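You operate a simulated robot arm through the tools that you are given. There is no shell and no other tool. Be economical: measure what you need, move in short steps, check, and stop when the job is done.

You run a simulated robot arm. Do the job below in one go: nothing can be reset, and whatever is moved stays where it is left.

## Task
Clamp the 6 mm sieve on the shaker and run it 10 minutes.
Fine: stand it on the yellow catch tray, lay the clamp plate on it, lock the red and the yellow knob, set the timer knob, press the green button and wait till it stops.

It is judged by the outcome, as a careful person would: the job done as asked, and still so three seconds after it is handed in. It fails if anything else is knocked over, pushed out of place, dropped, spilled or broken.

## Robot
A 6-joint arm with a two-finger gripper on a trunk, on a base that drives. Base frame: it is fixed to the floor where the robot stands at the start and does not move with it; the origin is under the middle of the robot, x ahead of it, y to its left, z up; the surface under the hand at the start is at about z = 860. Units: mm, rad, N and s.
It reaches about 1298 mm from its shoulder. Its first joint turns from -2.601 to 2.601 rad. Places, roughly: shaker red knob [600, -300, 1000]; shaker start button [800, -400, 900]; shaker timer knob [800, -300, 900]; shaker yellow knob [700, -300, 1000]; top of the grey sieve [700, -100, 900]; top of the yellow catch tray [600, -300, 900]. Payload 1.57 kg.
The tool frame sits at the grasp point between the pads (the TCP): z along the fingers, y along the line on which they close. The tips reach 21 mm beyond it. Largest opening 70 mm; the body of the gripper starts 50 mm behind the TCP.
Orientation is told as [roll, pitch, yaw] about the base's x, y, z axes, in that order, counted from this pose: with the fingers straight down and closing along the base's y, the tool's x points along the base's -x, its y along +y and its z along -z.

## Interface
- The arm moves only by the tool drive_tool. Its arguments are lists of equal length, an entry for each row: "hand": the opening, from 0 (shut) to 1 (fully open); "travel": the shift along the tool's x, y, z in mm, a list of three; "delta_rot": the turn, a rotation vector about the tool's x, y, z in rad, a list of three. In form: {"hand": [hand, ...], "travel": [[dx, dy, dz], ...], "delta_rot": [[wx, wy, wz], ...]}. A call has 1 to 10 rows; each row is the pose to reach, as a shift and turn from the pose commanded when the call began, along the tool's axes at that moment. Each row takes 0.2 s and may step no farther than 50 mm and 0.15 rad from the row before; otherwise, or with a gripper value out of range, the whole call is refused. A pose out of reach is approached as far as the arm can. The call stops where the force on the tool passes 50 N (or 10 N more than at its start, if that is more) or the arm is blocked; 0.2 s more then pass. Each finger halts on what it meets, pressing with about 22 N; the grip force reading is that of the motor and also rises with nothing between the fingers. The clock runs only during rows and for 0.2 s after the last one: add rows that repeat a pose to give the fingers time. The reply holds the time, the measured pose of the TCP, the force on the tool along the base axes, the opening and the grip force, in the units named above and with some noise, with the torque about the TCP (base axes, N m) and any sound that the robot's microphone picked up.
- Cameras (640 x 400 px; columns grow to the right, rows downward): "scene" is now at [21.4, 128.2, 1910.5]; the picture's right is [-0.51, -0.86, -0.00], its down [-0.66, 0.39, -0.64] and it looks along [0.55, -0.33, -0.76] (base axes); focal length 266 px, centre (320, 200). "wrist" rides on the gripper at [79, 4, -81] in the tool frame; the picture's right is [-0.05, 1.00, 0.00], its down [-0.67, -0.04, -0.74] and it looks along [-0.74, -0.04, 0.67] (tool axes); focal length 256 px, centre (320, 200). There is no depth. A picture from a camera that has moved, and an enlarged one, comes with that camera's place and axes in the base frame and with its lens.
- snapshot(camera): a new picture of that camera. No time passes.
- lift_body(by): slides the trunk up (or, below 0, down) by that many mm; the arm and the scene camera ride with it, the base frame stays. It gives what a move gives, with no picture.
- base_move(legs): drives the robot by 1 to 6 legs, each [ahead, turn to the left] in mm and rad, along the robot's own axes; the way and the turn of a leg run together, so that a leg with both is an arc; at most 1500 mm and 3.142 rad a leg. The arm and the cameras ride along, it lands a little off, and it stops where it bumps. It gives what a move gives.
- pan_tilt(pan, tilt): turns the head with the scene camera to pan (to the left, within 2.705 rad either way) and tilt (down, from -0.506 to 1.204), counted from straight ahead of the robot. It gives what a move gives.
- zoom(camera, box): a new picture of the part [left, top, right, bottom] of that camera's present view, enlarged. No time passes.
- job_done(): hands the job in; it is judged then, once.

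Work in short steps. Places have to be worked out from the pictures, the camera data and where the tool is seen: move nearer, look again, correct. Check each grasp and each placing, and mend what went wrong. You have 120 turns and 90 pictures in all, those below and enlarged ones among them. Open the gripper and draw the arm clear of the work before you hand the job in, unless the task says otherwise; then end with one line.

The tools are called after "Emit:" as a command line: name --argument value ..., lists and objects as JSON in quotes. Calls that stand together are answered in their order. drive_tool: Moves the arm, as the interface text tells. Its arguments: {"type":"object","properties":{"hand":{"type":"array","items":{"type":"number"}},"travel":{"type":"array","items":{"type":"array","items":{"type":"number"}}},"delta_rot":{"type":"array","items":{"type":"array","items":{"type":"number"}}}},"required":["hand","travel","delta_rot"]} The other tools are called the same way: lift_body (by) slides the trunk up or down; base_move (legs) drives the base; pan_tilt (pan, tilt) turns the head that bears the scene camera; snapshot (camera) takes a picture; zoom (camera, box) takes an enlarged picture of a part of a camera's view; job_done () hands the job in.

At the start:

```text
clock: 0.0
eef_pos: [585.6, -469.2, 1246.5]
orientation: [0.0, 0.001, 0.01]
ft_force: [0.3, 0.6, 0.1]
torque: [-0.02, 0.02, 0.01]
opening: 69.9
grasp_force: 0.0
trunk travel left (down, up): [-929.0, 41.0]
robot x, y, heading: [3.9, -2.6, 0.001]
head pan, tilt: [-0.534, 0.871]
```

scene: 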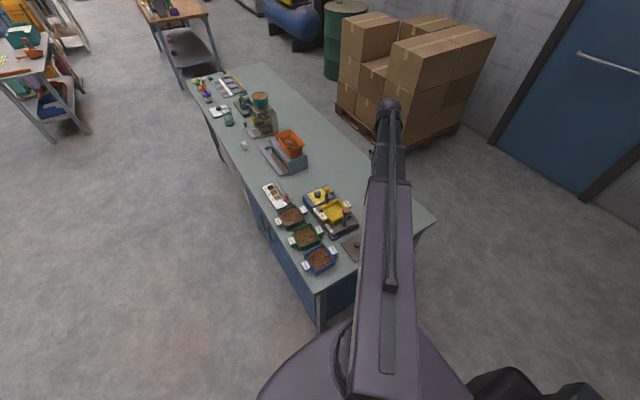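
wrist: 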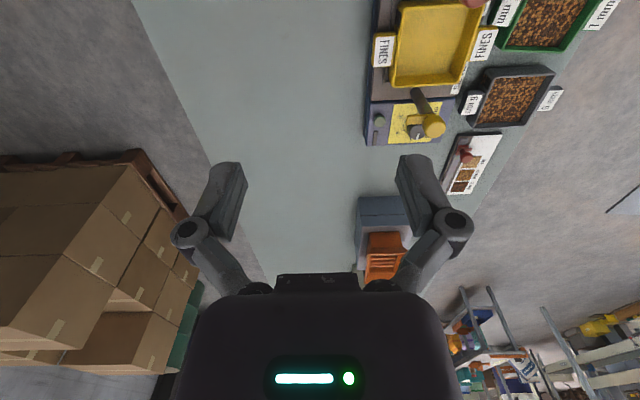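

The shaker with its yellow tray is near the table's right end, with three sieves (grey, green, blue) in front. I'll zoom in to read the labels.

Emit:
zoom --camera "scene" --box '[250, 170, 400, 280]'

Emit:
zoom --camera "wrist" --box '[340, 0, 640, 200]'

```text
3.64 times, centred on (325, 225) of scene
camera zoom: at [21.4, 128.2, 1910.5], right [-0.51, -0.86, 0.0], down [-0.66, 0.39, -0.64], along [0.55, -0.33, -0.76], focal length 967 px, centre (302, 109)
```

zoom: 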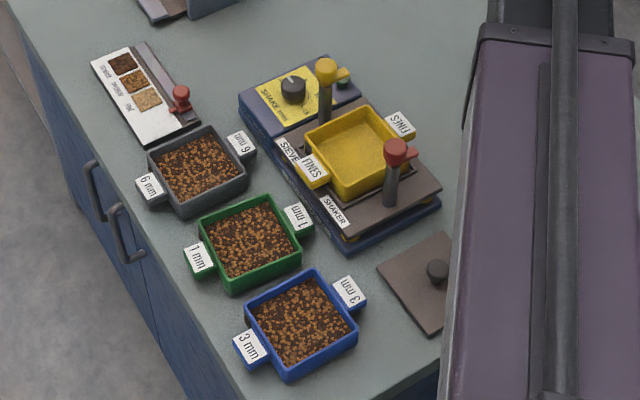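

```text
2.00 times, centred on (490, 100) of wrist
camera zoom: at [503.6, -465.8, 1328.8], right [0.04, 1.0, 0.0], down [0.67, -0.03, 0.74], along [0.74, -0.03, -0.67], focal length 512 px, centre (-20, 400)
```

zoom: 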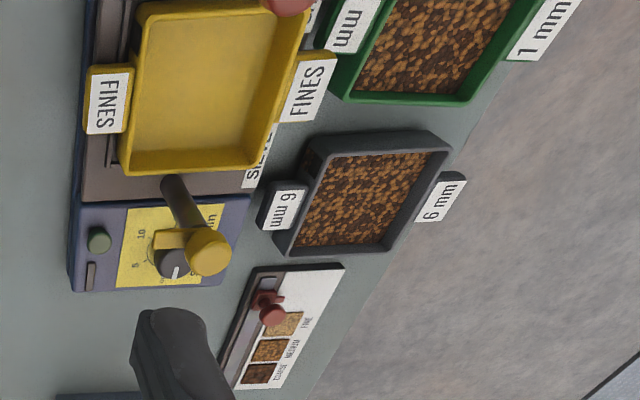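

Grey sieve is the 6 mm one, at about (743,-140); the tray sits around (650,-324). I'll move the hand back so the wrist camera looks straight at the shaker.

Emit:
drive_tool --hand '[1, 1, 1, 1, 1]' --travel '[[30, 35, 0], [60, 70, 0], [90, 105, 0], [120, 140, 0], [140, 170, 0]]' --delta_rot '[[0, 0, 0], [0, 0, 0], [0, 0, 0], [0, 0, 0], [0, 0, 0]]'

Emit:
snapshot --camera "wrist"

Emit:
snapshot --camera "scene"

```text
clock: 1.2
eef_pos: [442.4, -299.0, 1247.3]
orientation: [0.0, 0.0, 0.008]
ft_force: [0.5, 0.6, 0.5]
torque: [-0.03, 0.03, -0.01]
opening: 70.0
grasp_force: 0.0
trunk travel left (down, up): [-929.0, 41.0]
robot x, y, heading: [1.1, 1.1, -0.004]
head pan, tilt: [-0.534, 0.871]
```

```text
85 pictures are left
camera wrist: at [361.6, -296.1, 1329.1], right [0.04, 1.0, 0.0], down [0.67, -0.03, 0.75], along [0.74, -0.03, -0.67], focal length 256 px, centre (320, 200)
```

wrist: 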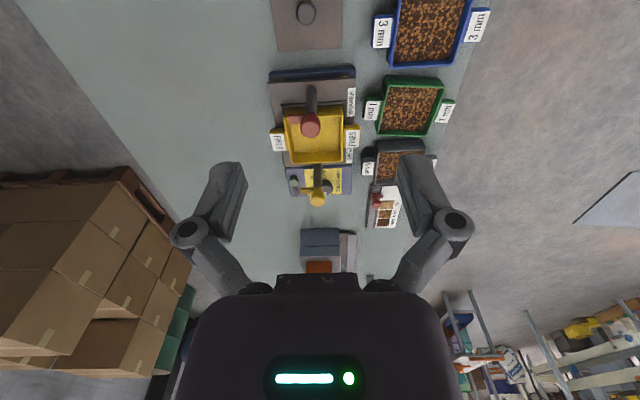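

```text
84 pictures are left
camera scene: at [20.8, 129.0, 1910.4], right [-0.51, -0.86, 0.0], down [-0.66, 0.39, -0.65], along [0.55, -0.33, -0.76], focal length 266 px, centre (320, 200)
```

scene: 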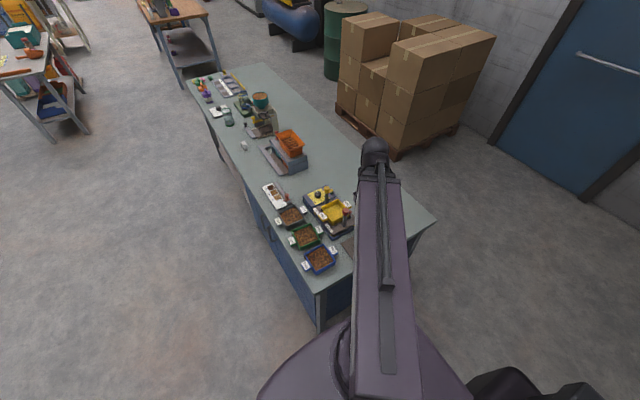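

The wrist view now covers everything; I'll enlarge the shaker and the plate/sieve parts.

Emit:
zoom --camera "wrist" --box '[255, 60, 385, 215]'

Emit:
zoom --camera "wrist" --box '[260, 0, 500, 150]'

Emit:
zoom --camera "scene" --box '[295, 175, 365, 245]'

```text
2.58 times, centred on (320, 138) of wrist
camera zoom: at [361.6, -296.1, 1329.1], right [0.04, 1.0, 0.0], down [0.67, -0.03, 0.75], along [0.74, -0.03, -0.67], focal length 661 px, centre (320, 361)
```

zoom: 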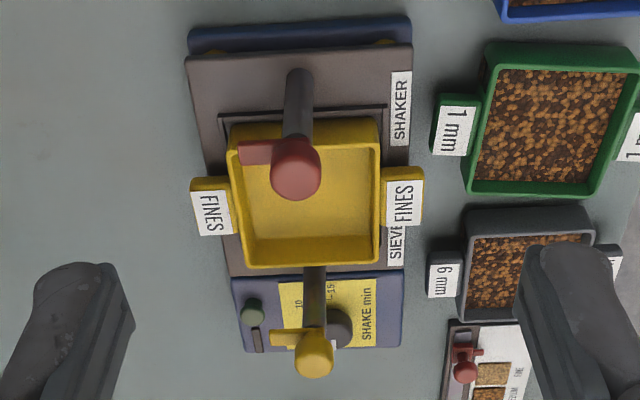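

```text
2.67 times, centred on (380, 75) of wrist
camera zoom: at [361.6, -296.1, 1329.1], right [0.04, 1.0, 0.0], down [0.67, -0.03, 0.75], along [0.74, -0.03, -0.67], focal length 683 px, centre (160, 533)
```

zoom: 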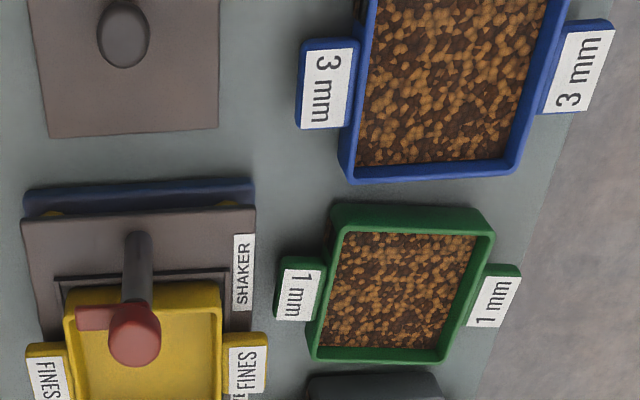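

```text
5.71 times, centred on (330, 210) of scene
camera zoom: at [20.8, 129.0, 1910.4], right [-0.51, -0.86, 0.0], down [-0.66, 0.39, -0.65], along [0.55, -0.33, -0.76], focal length 1520 px, centre (263, 143)
```

zoom: 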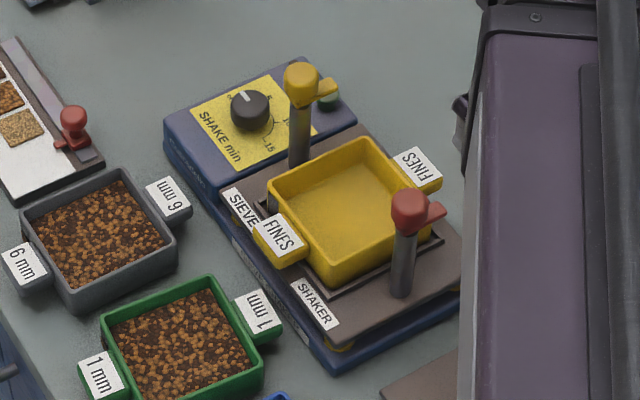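

Sieve tabs (front tab ≈ (743,-72), back tab ≈ (743,-206)) run along y, same as the tray's. I'll go over the front tab, turning the hand 90° so it closes along x and the camera sits on the front side.

Emit:
drive_tool --hand '[1, 1, 1, 1, 1, 1, 1, 1, 1, 1]' --travel '[[-30, 23, 10], [-60, 46, 20], [-90, 69, 35], [-120, 92, 50], [-150, 115, 65], [-180, 138, 80], [-210, 161, 100], [-240, 184, 120], [-270, 206, 145], [-300, 228, 170]]' --delta_rot '[[0, 0, 0.15], [0, 0, 0.3], [0, 0, 0.45], [0, 0, 0.6], [0, 0, 0.75], [0, 0, 0.9], [0, 0, 1.05], [0, 0, 1.2], [0, 0, 1.35], [0, 0, 1.5]]'

Emit:
snapshot --camera "wrist"

Emit:
snapshot --camera "scene"

```text
clock: 3.4
eef_pos: [748.7, -68.4, 1247.2]
orientation: [0.0, 0.0, -1.494]
ft_force: [0.4, -0.1, 0.0]
torque: [-0.01, 0.03, 0.02]
opening: 70.0
grasp_force: 0.1
out of reach, approached as far as the arm can: row 1, 2, 3, 4, 5, 6, 7, 8, 9, 10
trunk travel left (down, up): [-929.0, 41.0]
robot x, y, heading: [1.9, -5.9, -0.008]
head pan, tilt: [-0.534, 0.871]
```

```text
80 pictures are left
camera wrist: at [745.5, 11.2, 1328.4], right [1.0, 0.02, 0.0], down [0.02, -0.67, 0.75], along [0.02, -0.74, -0.67], focal length 256 px, centre (320, 200)
```

wrist: 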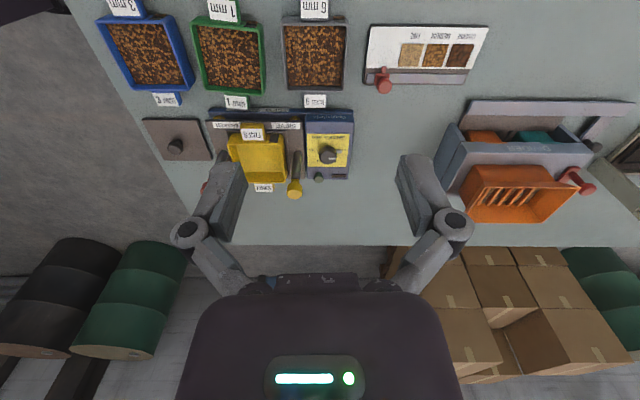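

```text
79 pictures are left
camera scene: at [22.5, 128.7, 1910.4], right [-0.51, -0.86, 0.0], down [-0.66, 0.39, -0.64], along [0.55, -0.33, -0.76], focal length 266 px, centre (320, 200)
```

scene: 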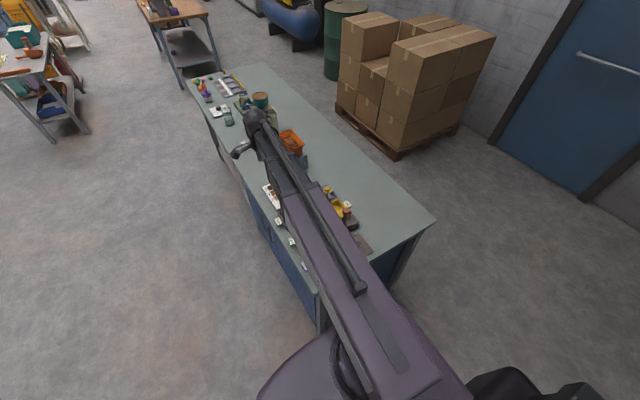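

The arm can't reach lower from this shoulder height; the hand is over the tab in x,y but still at z 1247. I lower the trunk 150 and look.

Emit:
lift_body --by -150

Emit:
snapshot --camera "wrist"

Emit:
snapshot --camera "scene"

```text
clock: 5.2
eef_pos: [746.3, -68.3, 1097.7]
orientation: [0.0, 0.0, -1.493]
ft_force: [-0.2, 0.2, 0.0]
torque: [-0.03, 0.0, -0.03]
opening: 70.0
grasp_force: 0.0
trunk travel left (down, up): [-779.0, 191.0]
robot x, y, heading: [-0.8, -0.2, -0.0]
head pan, tilt: [-0.534, 0.871]
```

```text
78 pictures are left
camera wrist: at [744.0, 10.6, 1178.9], right [1.0, 0.03, 0.0], down [0.02, -0.67, 0.74], along [0.02, -0.74, -0.67], focal length 256 px, centre (320, 200)
```

wrist: 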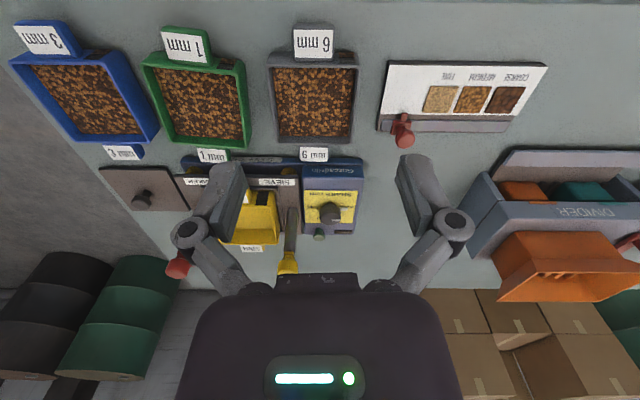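

```text
77 pictures are left
camera scene: at [21.4, 128.2, 1760.5], right [-0.51, -0.86, 0.0], down [-0.66, 0.39, -0.64], along [0.55, -0.33, -0.76], focal length 266 px, centre (320, 200)
```

scene: 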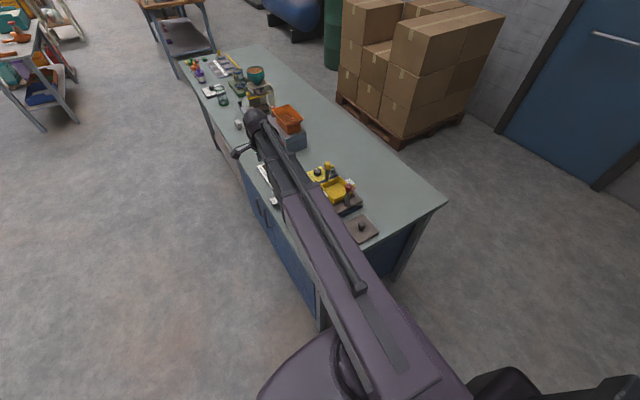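

The front tab's centre computes to about (741.5,-70), ~43 wide, top near z 900. I lower the trunk a further 110 and take a closer look.

Emit:
lift_body --by -110

Emit:
snapshot --camera "wrist"

```text
clock: 6.6
eef_pos: [746.0, -67.8, 987.0]
orientation: [0.0, 0.0, -1.493]
ft_force: [0.3, 0.2, 0.0]
torque: [-0.03, 0.02, 0.01]
opening: 69.8
grasp_force: 0.1
trunk travel left (down, up): [-669.0, 301.0]
robot x, y, heading: [-0.0, -1.7, -0.001]
head pan, tilt: [-0.534, 0.871]
```

```text
76 pictures are left
camera wrist: at [744.0, 10.7, 1068.9], right [1.0, 0.03, 0.0], down [0.02, -0.67, 0.74], along [0.02, -0.74, -0.67], focal length 256 px, centre (320, 200)
```

wrist: 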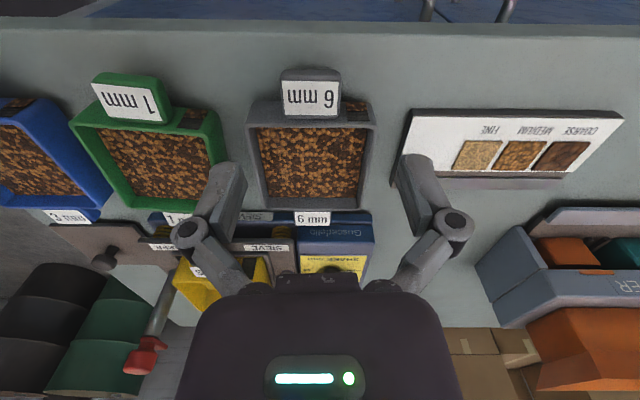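

Zooming on the sieve tab to see how far it protrudes from the wall.

Emit:
zoom --camera "wrist" --box '[230, 50, 400, 230]'

```text
2.22 times, centred on (315, 140) of wrist
camera zoom: at [744.0, 10.7, 1068.9], right [1.0, 0.03, 0.0], down [0.02, -0.67, 0.74], along [0.02, -0.74, -0.67], focal length 569 px, centre (331, 333)
```

zoom: 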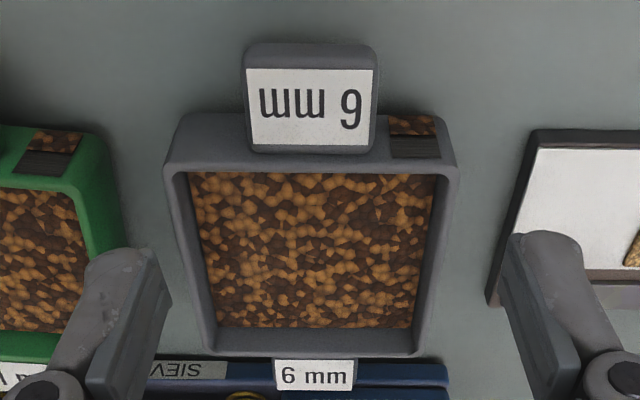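

The tab is about x 720–760, y −59…−90, z 885–903; the wall lies at y≈−91. I'll square the hand and shift it to sit just in front of the wall.

Emit:
drive_tool --hand '[1, 1]' --travel '[[-7, -3, 0], [-13.5, -6.6, 0]]' --delta_rot '[[0, 0, 0.035], [0, 0, 0.07]]'

```text
clock: 7.2
eef_pos: [742.7, -83.3, 988.2]
orientation: [-0.001, -0.001, -1.561]
ft_force: [0.4, 0.6, 0.5]
torque: [0.0, -0.01, 0.01]
opening: 70.1
grasp_force: 0.1
trunk travel left (down, up): [-669.0, 301.0]
robot x, y, heading: [1.5, -4.8, 0.005]
head pan, tilt: [-0.534, 0.871]
```

Hand is above the tab, near (741,-82). I try descending with the arm 45 mm and then look.

Emit:
drive_tool --hand '[1, 1]' --travel '[[0, 0, 25], [0, 0, 50]]' --delta_rot '[[0, 0, 0], [0, 0, 0]]'

Emit:
snapshot --camera "wrist"

```text
clock: 7.8
eef_pos: [741.2, -82.9, 987.8]
orientation: [-0.001, 0.0, -1.561]
ft_force: [-0.6, -0.2, -1.1]
torque: [0.01, -0.01, -0.04]
opening: 69.8
grasp_force: 0.0
out of reach, approached as far as the arm can: row 1, 2
trunk travel left (down, up): [-669.0, 301.0]
robot x, y, heading: [0.9, -3.5, -0.0]
head pan, tilt: [-0.534, 0.871]
```

```text
74 pictures are left
camera wrist: at [744.4, -3.8, 1068.8], right [1.0, -0.04, 0.0], down [-0.03, -0.67, 0.74], along [-0.03, -0.74, -0.67], focal length 256 px, centre (320, 200)
```

wrist: 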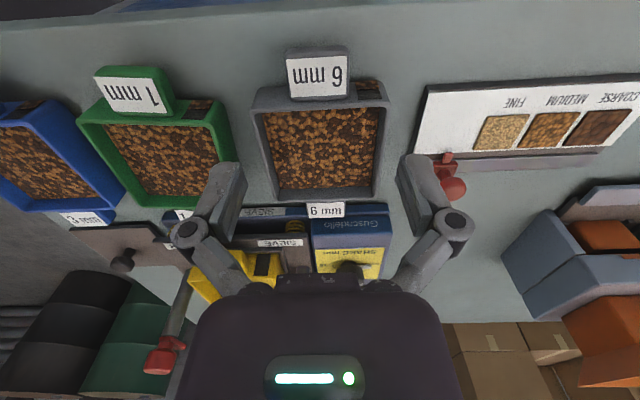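

The arm is at its lower limit, so vertical motion must come from the trunk. Lowering 75 puts the tips around z 892, straddling the tab's top.

Emit:
lift_body --by -70

Emit:
snapshot --camera "wrist"

```text
clock: 8.8
eef_pos: [741.9, -83.1, 917.9]
orientation: [0.0, 0.0, -1.561]
ft_force: [-0.2, -0.2, 1.1]
torque: [0.01, 0.01, -0.01]
opening: 70.0
grasp_force: 0.2
trunk travel left (down, up): [-599.0, 371.0]
robot x, y, heading: [-0.1, -2.8, -0.003]
head pan, tilt: [-0.534, 0.871]
```

```text
73 pictures are left
camera wrist: at [744.4, -3.8, 998.9], right [1.0, -0.04, 0.0], down [-0.03, -0.67, 0.74], along [-0.03, -0.74, -0.67], focal length 256 px, centre (320, 200)
```

wrist: 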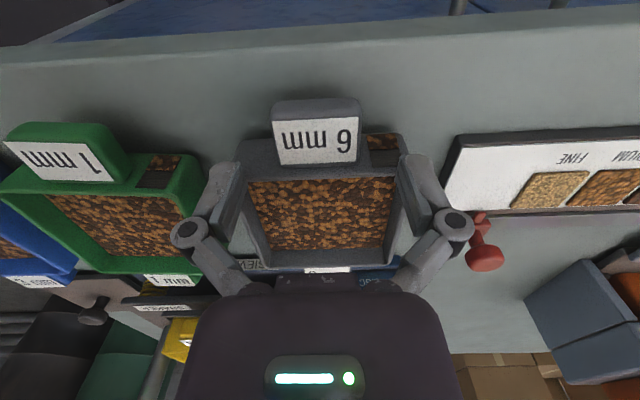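

Fingers straddle the tab, but their rear edges may be within a millimetre of the wall. I move 3.5 mm toward the front, then lower further.

Emit:
drive_tool --hand '[1]' --travel '[[3.5, 0, 0]]' --delta_rot '[[0, 0, 0]]'

Emit:
lift_body --by -16

Emit:
zoom --camera "wrist" --box '[180, 60, 460, 240]'

```text
clock: 9.2
eef_pos: [742.6, -79.8, 917.5]
orientation: [0.001, 0.001, -1.562]
ft_force: [-0.3, 0.1, -0.4]
torque: [-0.02, -0.02, 0.0]
opening: 70.2
grasp_force: 0.0
trunk travel left (down, up): [-599.0, 371.0]
robot x, y, heading: [-1.7, -3.4, 0.001]
head pan, tilt: [-0.534, 0.871]
```

```text
clock: 9.9
eef_pos: [740.9, -79.4, 901.3]
orientation: [-0.001, -0.001, -1.56]
ft_force: [0.3, -0.9, -0.2]
torque: [0.0, 0.04, 0.02]
opening: 70.0
grasp_force: 0.0
trunk travel left (down, up): [-583.0, 387.0]
robot x, y, heading: [-2.8, -7.0, 0.0]
head pan, tilt: [-0.534, 0.871]
```

```text
2.22 times, centred on (320, 150) of wrist
camera zoom: at [744.3, -0.6, 982.8], right [1.0, -0.04, 0.0], down [-0.03, -0.67, 0.74], along [-0.03, -0.74, -0.67], focal length 569 px, centre (320, 311)
```

zoom: 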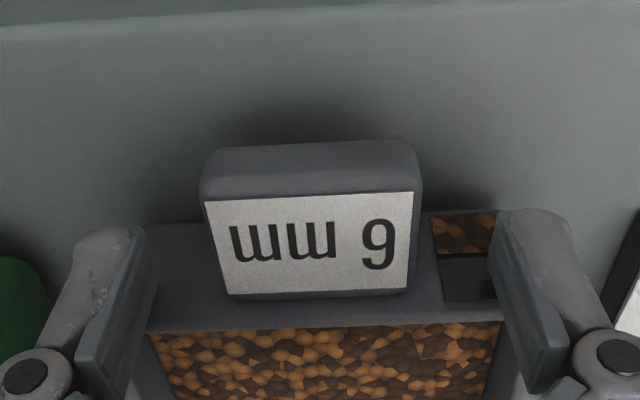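

No contact and clear of the wall. Lower 10 more so the pads cover the tab, then close.

Emit:
lift_body --by -10

Emit:
drive_tool --hand '[0.8, 0.6, 0.5, 0.4, 0.4, 0.4]' --travel '[[0, 0, 0], [0, 0, 0], [0, 0, 0], [0, 0, 0], [0, 0, 0], [0, 0, 0]]' --delta_rot '[[0, 0, 0], [0, 0, 0], [0, 0, 0], [0, 0, 0], [0, 0, 0], [0, 0, 0]]'

Emit:
snapshot --camera "wrist"

```text
clock: 10.5
eef_pos: [742.7, -79.8, 892.1]
orientation: [0.0, -0.001, -1.561]
ft_force: [0.5, -0.7, -0.2]
torque: [0.0, 0.02, -0.02]
opening: 70.0
grasp_force: 0.0
trunk travel left (down, up): [-573.0, 397.0]
robot x, y, heading: [0.3, -3.6, -0.008]
head pan, tilt: [-0.534, 0.871]
```

```text
clock: 11.9
eef_pos: [741.2, -79.3, 891.2]
orientation: [0.0, 0.002, -1.563]
ft_force: [-0.3, -0.2, 3.2]
torque: [0.01, 0.02, -0.01]
opening: 40.7
grasp_force: 21.8
trunk travel left (down, up): [-573.0, 397.0]
robot x, y, heading: [1.3, -2.6, 0.001]
head pan, tilt: [-0.534, 0.871]
```

```text
71 pictures are left
camera wrist: at [744.3, -0.6, 973.0], right [1.0, -0.04, 0.0], down [-0.03, -0.67, 0.74], along [-0.03, -0.74, -0.67], focal length 256 px, centre (320, 200)
```

wrist: 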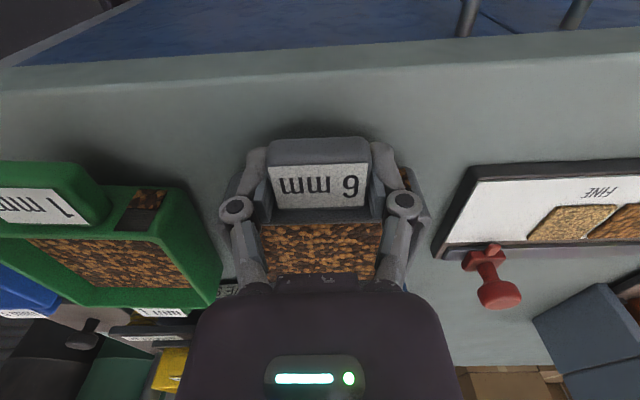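

Grip is firm on the tab (40.7 mm, 21.8 N). Test-lift 12 mm and check force, torque and tilt.

Emit:
lift_body --by 12

Emit:
snapshot --camera "wrist"

```text
clock: 12.5
eef_pos: [742.0, -79.3, 903.0]
orientation: [0.001, 0.001, -1.563]
ft_force: [0.0, 0.4, -1.6]
torque: [0.01, 0.01, 0.0]
opening: 40.9
grasp_force: 22.1
trunk travel left (down, up): [-585.0, 385.0]
robot x, y, heading: [0.7, -4.9, -0.003]
head pan, tilt: [-0.534, 0.871]
```

```text
70 pictures are left
camera wrist: at [744.5, -0.6, 984.7], right [1.0, -0.04, 0.0], down [-0.03, -0.67, 0.74], along [-0.03, -0.74, -0.67], focal length 256 px, centre (320, 200)
```

wrist: 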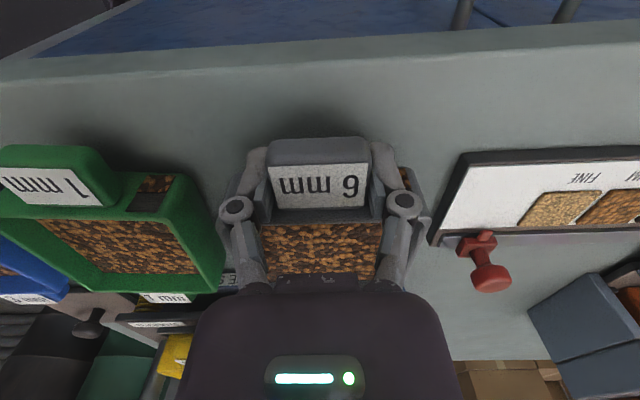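

The sieve rises level with the hand and is light. Lift 150 mm to clear everything and look at the shaker.

Emit:
lift_body --by 150

Emit:
zoom --camera "scene" --box '[270, 140, 390, 240]'

Emit:
snapshot --camera "wrist"

```text
clock: 14.2
eef_pos: [741.4, -80.0, 1052.4]
orientation: [0.001, 0.0, -1.562]
ft_force: [-0.6, -0.1, 0.0]
torque: [0.03, 0.0, -0.01]
opening: 40.9
grasp_force: 22.0
trunk travel left (down, up): [-735.0, 235.0]
robot x, y, heading: [3.4, -3.9, -0.006]
head pan, tilt: [-0.534, 0.871]
```

```text
4.00 times, centred on (330, 190) of scene
camera zoom: at [21.7, 128.2, 1716.4], right [-0.51, -0.86, 0.0], down [-0.66, 0.39, -0.64], along [0.55, -0.33, -0.76], focal length 1064 px, centre (280, 240)
```

zoom: 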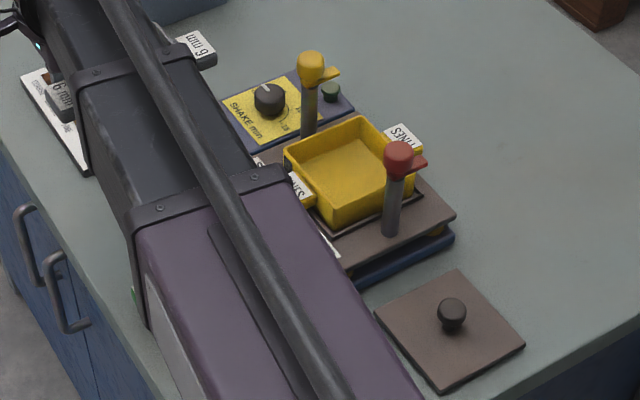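

```text
68 pictures are left
camera wrist: at [744.5, -0.6, 1134.7], right [1.0, -0.04, 0.0], down [-0.03, -0.67, 0.74], along [-0.03, -0.74, -0.67], focal length 256 px, centre (320, 200)
```

wrist: 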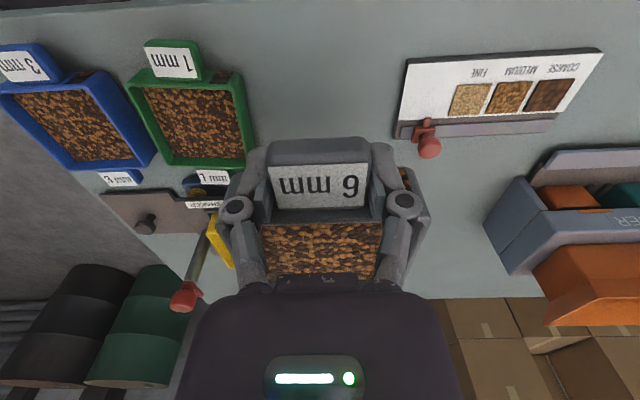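

Sieve held level. The tray looks to be higher than told (rim ≈ 945, knob heads ≈ 1020). I shift the hand right in x so the wrist camera can see the tray and posts beside the held sieve, for an accurate fix.

Emit:
drive_tool --hand '[0.3, 0.3, 0.3]' --travel '[[0, 30, 0], [0, 60, 0], [0, 90, 0]]' --delta_rot '[[0, 0, 0], [0, 0, 0], [0, 0, 0]]'

Emit:
snapshot --camera "wrist"

```text
clock: 15.0
eef_pos: [833.3, -78.7, 1052.1]
orientation: [0.0, 0.001, -1.561]
ft_force: [0.3, 0.2, -1.5]
torque: [0.06, 0.01, 0.01]
opening: 40.5
grasp_force: 22.2
trunk travel left (down, up): [-735.0, 235.0]
robot x, y, heading: [-1.9, -1.7, -0.004]
head pan, tilt: [-0.534, 0.871]
```

```text
67 pictures are left
camera wrist: at [835.2, 0.7, 1134.3], right [1.0, -0.04, 0.0], down [-0.03, -0.67, 0.74], along [-0.03, -0.74, -0.67], focal length 256 px, centre (320, 200)
```

wrist: 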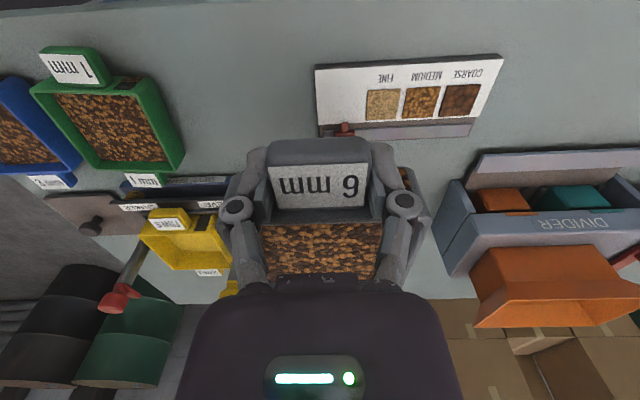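

Zoom in on tray and red knob at left of the hand.

Emit:
zoom --camera "wrist" --box '[80, 170, 240, 320]'

```text
2.67 times, centred on (160, 245) of wrist
camera zoom: at [835.2, 0.7, 1134.3], right [1.0, -0.04, 0.0], down [-0.03, -0.67, 0.74], along [-0.03, -0.74, -0.67], focal length 683 px, centre (747, 80)
```

zoom: 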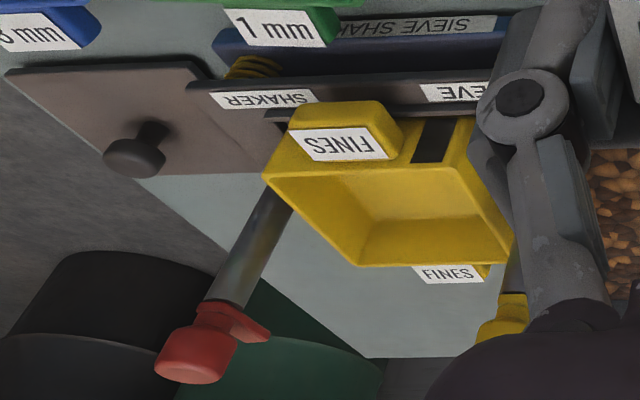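

Two views agree: tray centre ≈ (632,-317), its tab tops z ≈ 940, knobs ≈ (556,-317) and (706,-316), heads ~1020–1035. Raise 45 and carry the sieve over the tray (TCP → (632,-259)).

Emit:
lift_body --by 45

Emit:
drive_tool --hand '[0.3, 0.3, 0.3, 0.3, 0.3, 0.3, 0.3]' --travel '[[-25, -29, 0], [-51, -58, 0], [-76, -87, 0], [-102, -116, 0], [-127, -145, 0], [-153, -174, 0], [-178, -203, 0]]' --delta_rot '[[0, 0, 0], [0, 0, 0], [0, 0, 0], [0, 0, 0], [0, 0, 0], [0, 0, 0], [0, 0, 0]]'

Emit:
snapshot --camera "wrist"

Emit:
zoom --camera "scene" --box '[260, 120, 420, 240]'

```text
clock: 15.9
eef_pos: [832.0, -78.3, 1098.6]
orientation: [-0.001, 0.001, -1.561]
ft_force: [-0.2, 0.1, -0.8]
torque: [0.06, 0.02, 0.01]
opening: 40.8
grasp_force: 22.1
trunk travel left (down, up): [-780.0, 190.0]
robot x, y, heading: [0.2, -3.7, 0.003]
head pan, tilt: [-0.534, 0.871]
```

```text
clock: 17.5
eef_pos: [628.7, -257.1, 1099.2]
orientation: [-0.001, 0.0, -1.56]
ft_force: [-0.3, 0.1, -1.1]
torque: [0.05, 0.03, 0.01]
opening: 40.9
grasp_force: 22.0
trunk travel left (down, up): [-780.0, 190.0]
robot x, y, heading: [0.5, -2.9, -0.002]
head pan, tilt: [-0.534, 0.871]
```

```text
65 pictures are left
camera wrist: at [630.5, -178.5, 1180.0], right [1.0, -0.04, 0.0], down [-0.03, -0.67, 0.74], along [-0.03, -0.74, -0.67], focal length 256 px, centre (320, 200)
```

wrist: 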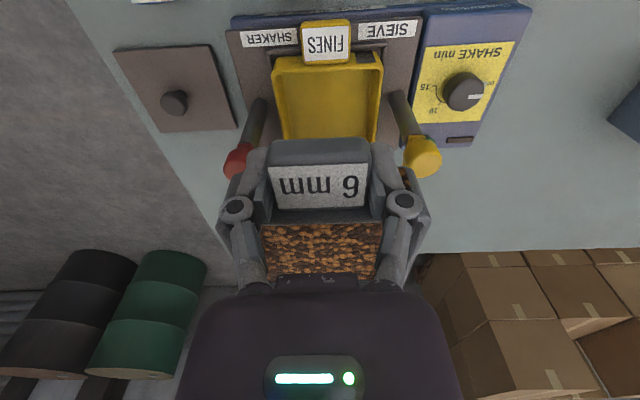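

```text
3.33 times, centred on (340, 180) of scene
camera zoom: at [20.8, 127.8, 1761.5], right [-0.51, -0.86, 0.0], down [-0.66, 0.39, -0.64], along [0.55, -0.33, -0.76], focal length 887 px, centre (253, 267)
```

zoom: 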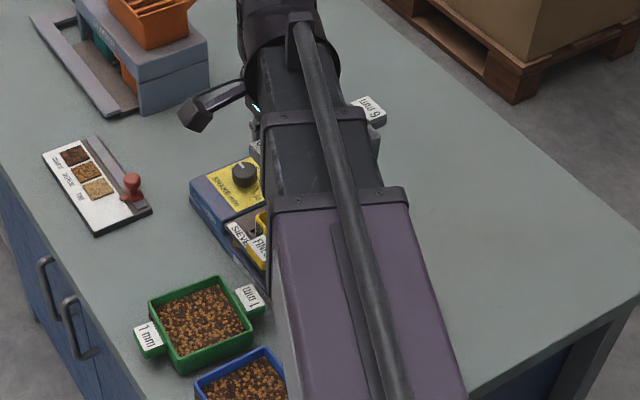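

The tray is directly visible below: tray tab label at (632,-249), tray edges x 587–682; the held sieve's label is at about (627,-246). I correct by (+5,-3) and a hair of yaw, then check.

Emit:
drive_tool --hand '[0.3, 0.3]' --travel '[[-3, 5, 0], [-3, 5, 0]]' --delta_rot '[[0, 0, 0.012], [0, 0, 0.012]]'

Emit:
lift_body --by -70

Emit:
snapshot --camera "wrist"

```text
clock: 18.1
eef_pos: [635.1, -260.6, 1099.0]
orientation: [0.001, 0.003, -1.574]
ft_force: [-0.7, 0.3, -0.4]
torque: [0.09, 0.0, -0.04]
opening: 40.8
grasp_force: 21.5
trunk travel left (down, up): [-780.0, 190.0]
robot x, y, heading: [1.7, -2.0, -0.004]
head pan, tilt: [-0.534, 0.871]
```

```text
clock: 19.2
eef_pos: [634.3, -259.7, 1028.0]
orientation: [0.001, 0.001, -1.575]
ft_force: [-0.6, -0.2, -1.6]
torque: [0.07, -0.02, -0.03]
opening: 40.9
grasp_force: 22.4
trunk travel left (down, up): [-710.0, 260.0]
robot x, y, heading: [1.2, -1.6, -0.003]
head pan, tilt: [-0.534, 0.871]
```

```text
63 pictures are left
camera wrist: at [637.6, -181.2, 1109.8], right [1.0, -0.06, 0.0], down [-0.04, -0.67, 0.74], along [-0.04, -0.74, -0.67], focal length 256 px, centre (320, 200)
```

wrist: 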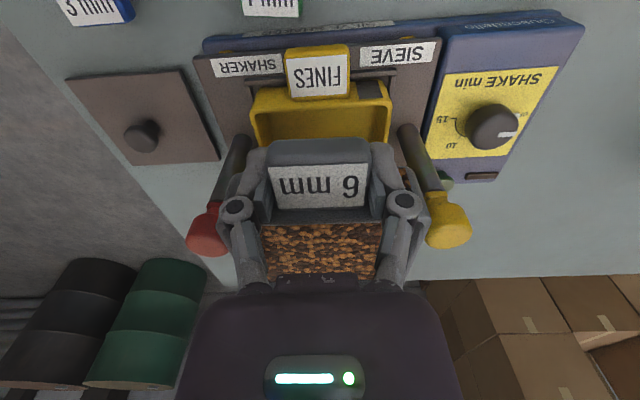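

Labels now align within ~1.5 mm ((632.5,-249) vs (634,-249)), and the sieve is between the posts. Lower 50.

Emit:
lift_body --by -48

Emit:
snapshot --camera "wrist"

```text
clock: 20.1
eef_pos: [633.4, -260.4, 980.4]
orientation: [-0.001, 0.002, -1.575]
ft_force: [-0.2, -0.7, -1.0]
torque: [0.08, 0.01, -0.01]
opening: 40.9
grasp_force: 22.1
trunk travel left (down, up): [-662.0, 308.0]
robot x, y, heading: [3.7, -4.2, 0.004]
head pan, tilt: [-0.534, 0.871]
```

```text
62 pictures are left
camera wrist: at [637.6, -181.2, 1061.8], right [1.0, -0.06, 0.0], down [-0.04, -0.67, 0.74], along [-0.04, -0.74, -0.67], focal length 256 px, centre (320, 200)
```

wrist: 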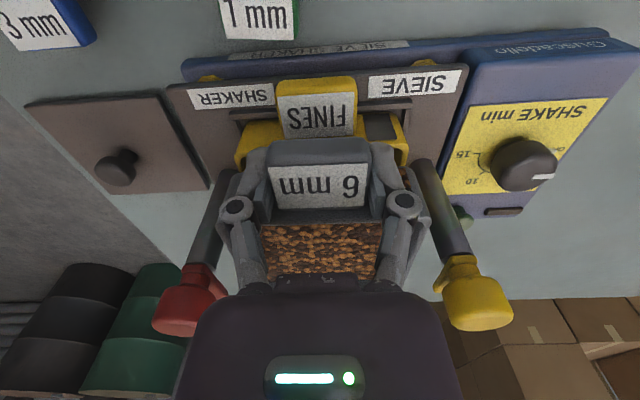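

Alignment still within ~2 mm. Nudge 1 mm toward −y and lower in small steps, watching force.

Emit:
drive_tool --hand '[0.3]' --travel '[[-1.5, 0.5, 0]]' --delta_rot '[[0, 0, 0]]'

Emit:
lift_body --by -5

Emit:
lift_body --by -3

```text
clock: 20.5
eef_pos: [635.5, -262.1, 981.5]
orientation: [0.0, 0.001, -1.572]
ft_force: [-0.1, 0.2, -1.2]
torque: [0.08, -0.03, -0.02]
opening: 40.7
grasp_force: 21.6
trunk travel left (down, up): [-662.0, 308.0]
robot x, y, heading: [-0.9, 0.4, -0.003]
head pan, tilt: [-0.534, 0.871]
```

```text
clock: 21.0
eef_pos: [634.5, -261.6, 976.1]
orientation: [-0.001, -0.002, -1.575]
ft_force: [-0.7, -0.3, -0.8]
torque: [0.05, -0.01, -0.02]
opening: 40.9
grasp_force: 21.5
trunk travel left (down, up): [-657.0, 313.0]
robot x, y, heading: [-1.4, -4.9, -0.003]
head pan, tilt: [-0.534, 0.871]
```

```text
clock: 21.5
eef_pos: [634.8, -262.1, 972.8]
orientation: [-0.001, -0.001, -1.574]
ft_force: [0.3, 0.3, -2.0]
torque: [0.04, -0.03, -0.02]
opening: 40.9
grasp_force: 21.9
trunk travel left (down, up): [-654.0, 316.0]
robot x, y, heading: [1.2, -3.8, -0.01]
head pan, tilt: [-0.534, 0.871]
```

No contact yet at bottom ≈ 941; continue gently.

Emit:
lift_body --by -2

Emit:
lift_body --by -2

Emit:
lift_body --by -2

Emit:
zoom --camera "wrist" --box '[160, 50, 480, 250]'

```text
clock: 22.1
eef_pos: [634.0, -260.5, 971.7]
orientation: [-0.001, 0.0, -1.573]
ft_force: [-0.3, 3.7, 1.1]
torque: [-0.11, -0.02, 0.09]
opening: 40.9
grasp_force: 21.8
trunk travel left (down, up): [-652.0, 318.0]
robot x, y, heading: [2.3, -3.8, 0.0]
head pan, tilt: [-0.534, 0.871]
```

```text
clock: 22.6
eef_pos: [634.9, -261.3, 969.3]
orientation: [0.001, 0.001, -1.572]
ft_force: [1.3, 5.8, 14.1]
torque: [-0.16, -0.03, 0.07]
opening: 40.8
grasp_force: 21.6
trunk travel left (down, up): [-650.0, 320.0]
robot x, y, heading: [-1.7, -3.2, -0.002]
head pan, tilt: [-0.534, 0.871]
```

```text
clock: 23.1
eef_pos: [634.7, -261.6, 967.1]
orientation: [0.0, -0.002, -1.574]
ft_force: [2.4, 3.8, 15.8]
torque: [-0.04, -0.03, 0.05]
opening: 40.5
grasp_force: 21.5
trunk travel left (down, up): [-648.0, 322.0]
robot x, y, heading: [0.1, -4.0, -0.002]
head pan, tilt: [-0.534, 0.871]
```

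```text
2.00 times, centred on (320, 150) of wrist
camera zoom: at [637.6, -182.1, 1048.5], right [1.0, -0.06, 0.0], down [-0.04, -0.67, 0.75], along [-0.04, -0.74, -0.67], focal length 512 px, centre (320, 300)
```

zoom: 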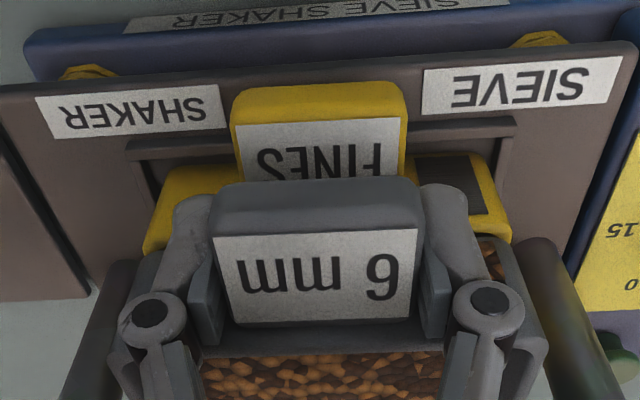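

Contact made (≈15 N down) at TCP 967–971, as expected for standing on the rim. I raise 2 mm to unload and open the fingers.

Emit:
lift_body --by 2

Emit:
drive_tool --hand '[0.62, 0.7, 0.8, 0.8, 0.8]' --travel '[[0, 0, 0], [0, 0, 0], [0, 0, 0], [0, 0, 0], [0, 0, 0]]' --delta_rot '[[0, 0, 0], [0, 0, 0], [0, 0, 0], [0, 0, 0], [0, 0, 0]]'

Emit:
zoom --camera "wrist" --box '[160, 50, 480, 250]'

```text
clock: 23.6
eef_pos: [634.9, -261.8, 967.5]
orientation: [-0.001, -0.001, -1.573]
ft_force: [0.3, -0.2, -0.8]
torque: [0.04, 0.0, 0.0]
opening: 40.9
grasp_force: 22.2
trunk travel left (down, up): [-650.0, 320.0]
robot x, y, heading: [0.0, -1.6, -0.004]
head pan, tilt: [-0.534, 0.871]
```

```text
clock: 24.8
eef_pos: [635.3, -261.6, 968.3]
orientation: [0.0, 0.0, -1.576]
ft_force: [0.3, 0.4, 0.0]
torque: [-0.02, 0.02, 0.01]
opening: 55.7
grasp_force: 0.0
trunk travel left (down, up): [-650.0, 320.0]
robot x, y, heading: [2.8, -4.7, 0.001]
head pan, tilt: [-0.534, 0.871]
```

```text
2.00 times, centred on (320, 150) of wrist
camera zoom: at [638.3, -182.7, 1049.8], right [1.0, -0.06, 0.0], down [-0.04, -0.67, 0.74], along [-0.04, -0.74, -0.67], focal length 512 px, centre (320, 300)
```

zoom: 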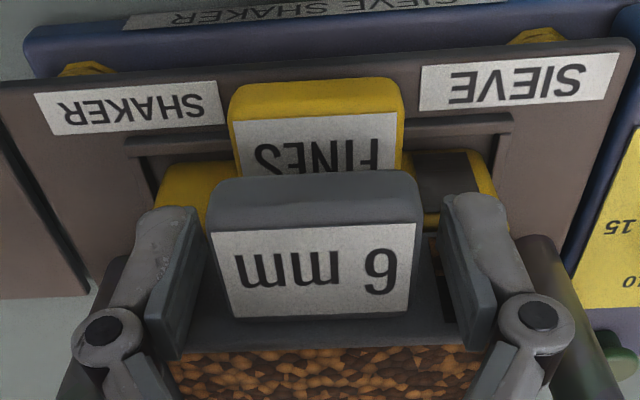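

Released; the sieve stays level. Raise 60 straight up and inspect.

Emit:
lift_body --by 70

Emit:
snapshot --camera "wrist"

```text
clock: 25.9
eef_pos: [633.9, -261.8, 1037.8]
orientation: [-0.001, -0.001, -1.575]
ft_force: [-0.4, 0.2, -0.2]
torque: [0.0, 0.05, -0.02]
opening: 55.8
grasp_force: 0.1
trunk travel left (down, up): [-720.0, 250.0]
robot x, y, heading: [0.9, -0.6, -0.003]
head pan, tilt: [-0.534, 0.871]
```

```text
59 pictures are left
camera wrist: at [638.3, -182.7, 1119.8], right [1.0, -0.06, 0.0], down [-0.04, -0.67, 0.74], along [-0.04, -0.74, -0.67], focal length 256 px, centre (320, 200)
```

wrist: 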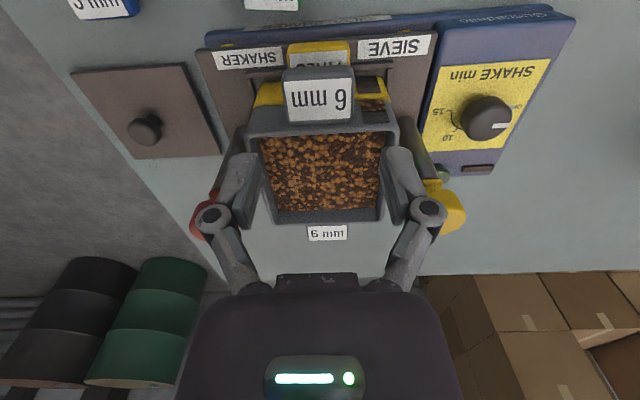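

Sieve is well centred on the tray (centre ≈ (633,-317)). Clamp plate knob is about (453,-320). Raise 60 and move over it.

Emit:
lift_body --by 60

Emit:
drive_tool --hand '[0.8, 0.8, 0.8, 0.8, 0.8]' --travel '[[-12, -36, 0], [-24, -72, 0], [-36, -108, 0], [-48, -144, 0], [-58, -180, 0]]' --delta_rot '[[0, 0, 0], [0, 0, 0], [0, 0, 0], [0, 0, 0], [0, 0, 0]]'

Emit:
snapshot --camera "wrist"

Emit:
zoom --camera "scene" --box '[260, 120, 420, 240]'

```text
clock: 26.9
eef_pos: [635.0, -262.1, 1099.0]
orientation: [0.0, 0.0, -1.574]
ft_force: [0.2, -0.2, -0.2]
torque: [-0.01, -0.02, 0.02]
opening: 55.9
grasp_force: 0.0
trunk travel left (down, up): [-780.0, 190.0]
robot x, y, heading: [-1.7, -3.9, -0.002]
head pan, tilt: [-0.534, 0.871]
```

```text
clock: 28.1
eef_pos: [453.8, -322.5, 1097.5]
orientation: [-0.001, -0.002, -1.573]
ft_force: [0.3, 0.2, 0.1]
torque: [0.0, 0.0, -0.02]
opening: 56.0
grasp_force: 0.2
trunk travel left (down, up): [-780.0, 190.0]
robot x, y, heading: [-1.2, -6.9, -0.002]
head pan, tilt: [-0.534, 0.871]
```

```text
58 pictures are left
camera wrist: at [457.1, -243.2, 1180.1], right [1.0, -0.06, 0.0], down [-0.04, -0.67, 0.74], along [-0.04, -0.74, -0.67], focal length 256 px, centre (320, 200)
```

wrist: 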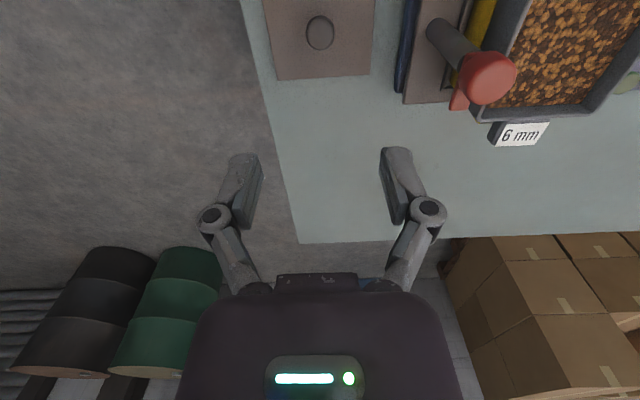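

```text
3.33 times, centred on (340, 180) of scene
camera zoom: at [20.6, 128.1, 1761.5], right [-0.51, -0.86, 0.0], down [-0.66, 0.39, -0.65], along [0.55, -0.33, -0.76], focal length 887 px, centre (253, 267)
```

zoom: 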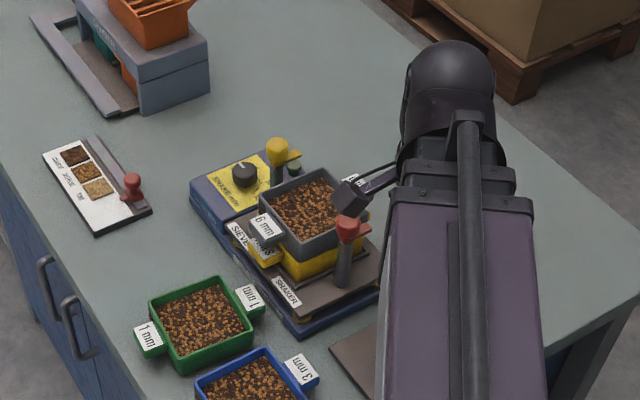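

Sieve sits squarely on the tray. The plate's knob reads (453.5,-317); I shift +4 in y and lower 130.

Emit:
drive_tool --hand '[0.8]' --travel '[[4, 0, 0]]' --delta_rot '[[0, 0, 0]]'

Emit:
lift_body --by -130

Emit:
snapshot --camera "wrist"

Emit:
snapshot --camera "scene"

```text
clock: 28.5
eef_pos: [454.5, -317.2, 1098.7]
orientation: [0.001, 0.0, -1.575]
ft_force: [-0.1, 0.0, -0.1]
torque: [0.03, 0.02, 0.02]
opening: 56.0
grasp_force: 0.1
trunk travel left (down, up): [-780.0, 190.0]
robot x, y, heading: [-1.5, -4.1, -0.001]
head pan, tilt: [-0.534, 0.871]
```

```text
clock: 30.1
eef_pos: [454.9, -317.2, 968.4]
orientation: [0.0, 0.001, -1.574]
ft_force: [0.3, 0.3, 0.1]
torque: [0.01, 0.0, 0.02]
opening: 56.0
grasp_force: 0.0
trunk travel left (down, up): [-650.0, 320.0]
robot x, y, heading: [-1.2, -3.1, -0.001]
head pan, tilt: [-0.534, 0.871]
```

```text
56 pictures are left
camera wrist: at [458.2, -237.9, 1049.9], right [1.0, -0.06, 0.0], down [-0.04, -0.67, 0.74], along [-0.04, -0.74, -0.67], focal length 256 px, centre (320, 200)
```

wrist: 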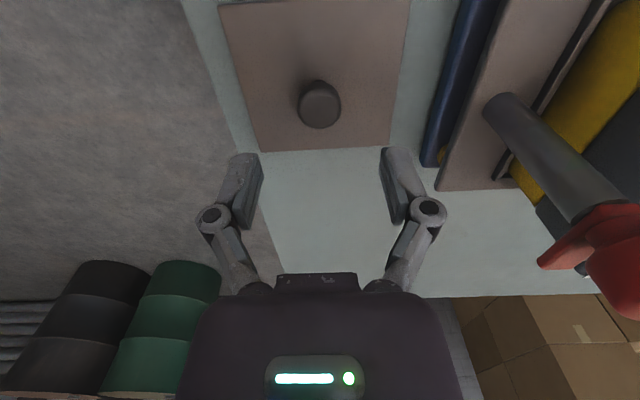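

```text
55 pictures are left
camera scene: at [21.3, 128.2, 1631.5], right [-0.51, -0.86, 0.0], down [-0.66, 0.39, -0.64], along [0.55, -0.33, -0.76], focal length 266 px, centre (320, 200)
```

scene: 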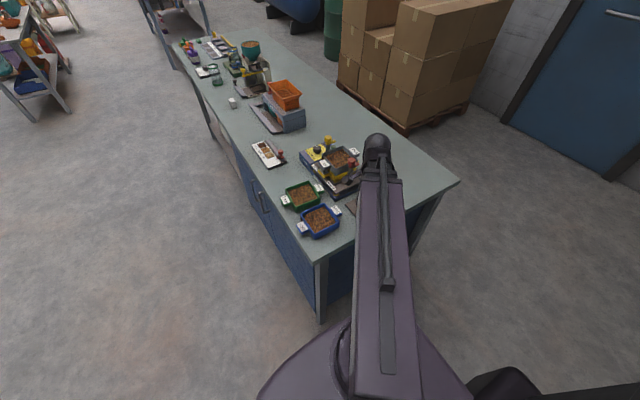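

Knob top ≈ (454,-315, 902). Shift +2.5 in y, lower 55, and look.

Emit:
drive_tool --hand '[0.8]' --travel '[[2.5, 0, 0]]' --delta_rot '[[0, 0, 0]]'

Emit:
lift_body --by -52

Emit:
snapshot --camera "wrist"

```text
clock: 30.5
eef_pos: [454.1, -314.7, 967.6]
orientation: [0.0, 0.0, -1.574]
ft_force: [-0.7, -0.6, -0.1]
torque: [-0.03, 0.0, 0.03]
opening: 56.2
grasp_force: 0.1
trunk travel left (down, up): [-650.0, 320.0]
robot x, y, heading: [-3.5, -1.0, -0.002]
head pan, tilt: [-0.534, 0.871]
```

```text
clock: 31.4
eef_pos: [453.7, -316.1, 916.4]
orientation: [0.0, -0.001, -1.574]
ft_force: [0.6, 0.3, -0.1]
torque: [-0.01, -0.01, -0.01]
opening: 55.8
grasp_force: 0.0
trunk travel left (down, up): [-598.0, 372.0]
robot x, y, heading: [0.7, -2.5, -0.005]
head pan, tilt: [-0.534, 0.871]
```

```text
54 pictures are left
camera wrist: at [458.1, -236.1, 997.9], right [1.0, -0.06, 0.0], down [-0.04, -0.67, 0.74], along [-0.04, -0.74, -0.67], focal length 256 px, centre (320, 200)
```

wrist: 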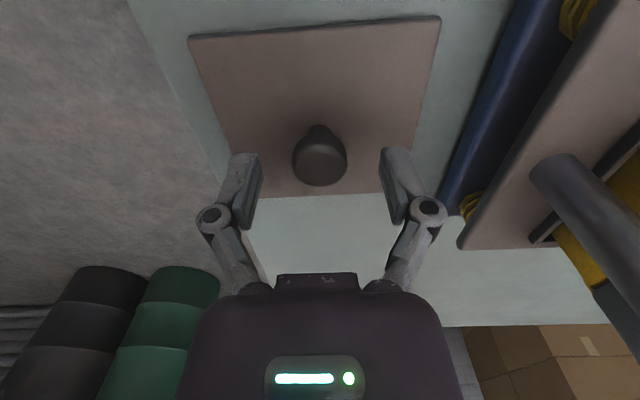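

Tips level with the knob and well centred. Lower 20 more and close on it.

Emit:
drive_tool --hand '[0.8]' --travel '[[-1.5, 0, 0]]' --delta_rot '[[0, 0, 0]]'

Emit:
lift_body --by -20

Emit:
drive_tool --hand '[0.6, 0.4, 0.2, 0.1, 0.1]' --travel '[[0, 0, 0], [0, 0, 0], [0, 0, 0], [0, 0, 0], [0, 0, 0]]' --delta_rot '[[0, 0, 0], [0, 0, 0], [0, 0, 0], [0, 0, 0], [0, 0, 0]]'

Emit:
snapshot --camera "wrist"

```text
clock: 31.8
eef_pos: [455.1, -316.5, 917.0]
orientation: [0.0, 0.001, -1.574]
ft_force: [-0.1, 0.4, -0.4]
torque: [-0.01, 0.04, -0.01]
opening: 56.0
grasp_force: 0.1
trunk travel left (down, up): [-598.0, 372.0]
robot x, y, heading: [1.5, -4.1, -0.001]
head pan, tilt: [-0.534, 0.871]
```

```text
clock: 32.5
eef_pos: [454.3, -317.1, 896.2]
orientation: [0.0, 0.0, -1.574]
ft_force: [0.5, 0.3, -0.4]
torque: [-0.04, -0.02, -0.01]
opening: 55.8
grasp_force: 0.1
trunk travel left (down, up): [-578.0, 392.0]
robot x, y, heading: [-3.5, -4.8, -0.003]
head pan, tilt: [-0.534, 0.871]
```

```text
clock: 33.7
eef_pos: [454.5, -317.7, 897.1]
orientation: [-0.001, 0.001, -1.573]
ft_force: [-0.3, -1.2, 2.3]
torque: [0.02, 0.03, 0.01]
opening: 26.6
grasp_force: 22.1
trunk travel left (down, up): [-578.0, 392.0]
robot x, y, heading: [1.2, -2.8, -0.004]
head pan, tilt: [-0.534, 0.871]
```

```text
53 pictures are left
camera wrist: at [458.1, -237.8, 977.9], right [1.0, -0.06, 0.0], down [-0.04, -0.67, 0.74], along [-0.04, -0.74, -0.67], focal length 256 px, centre (320, 200)
```

wrist: 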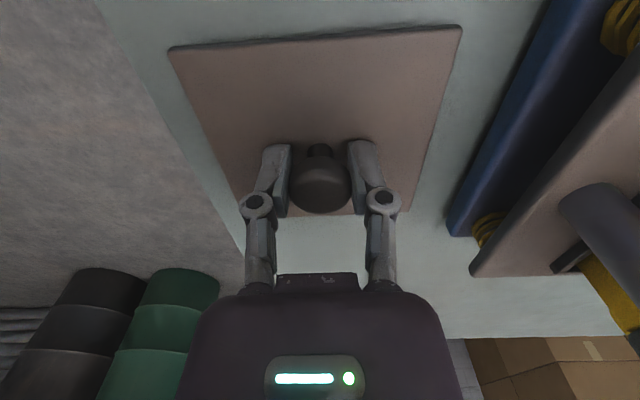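

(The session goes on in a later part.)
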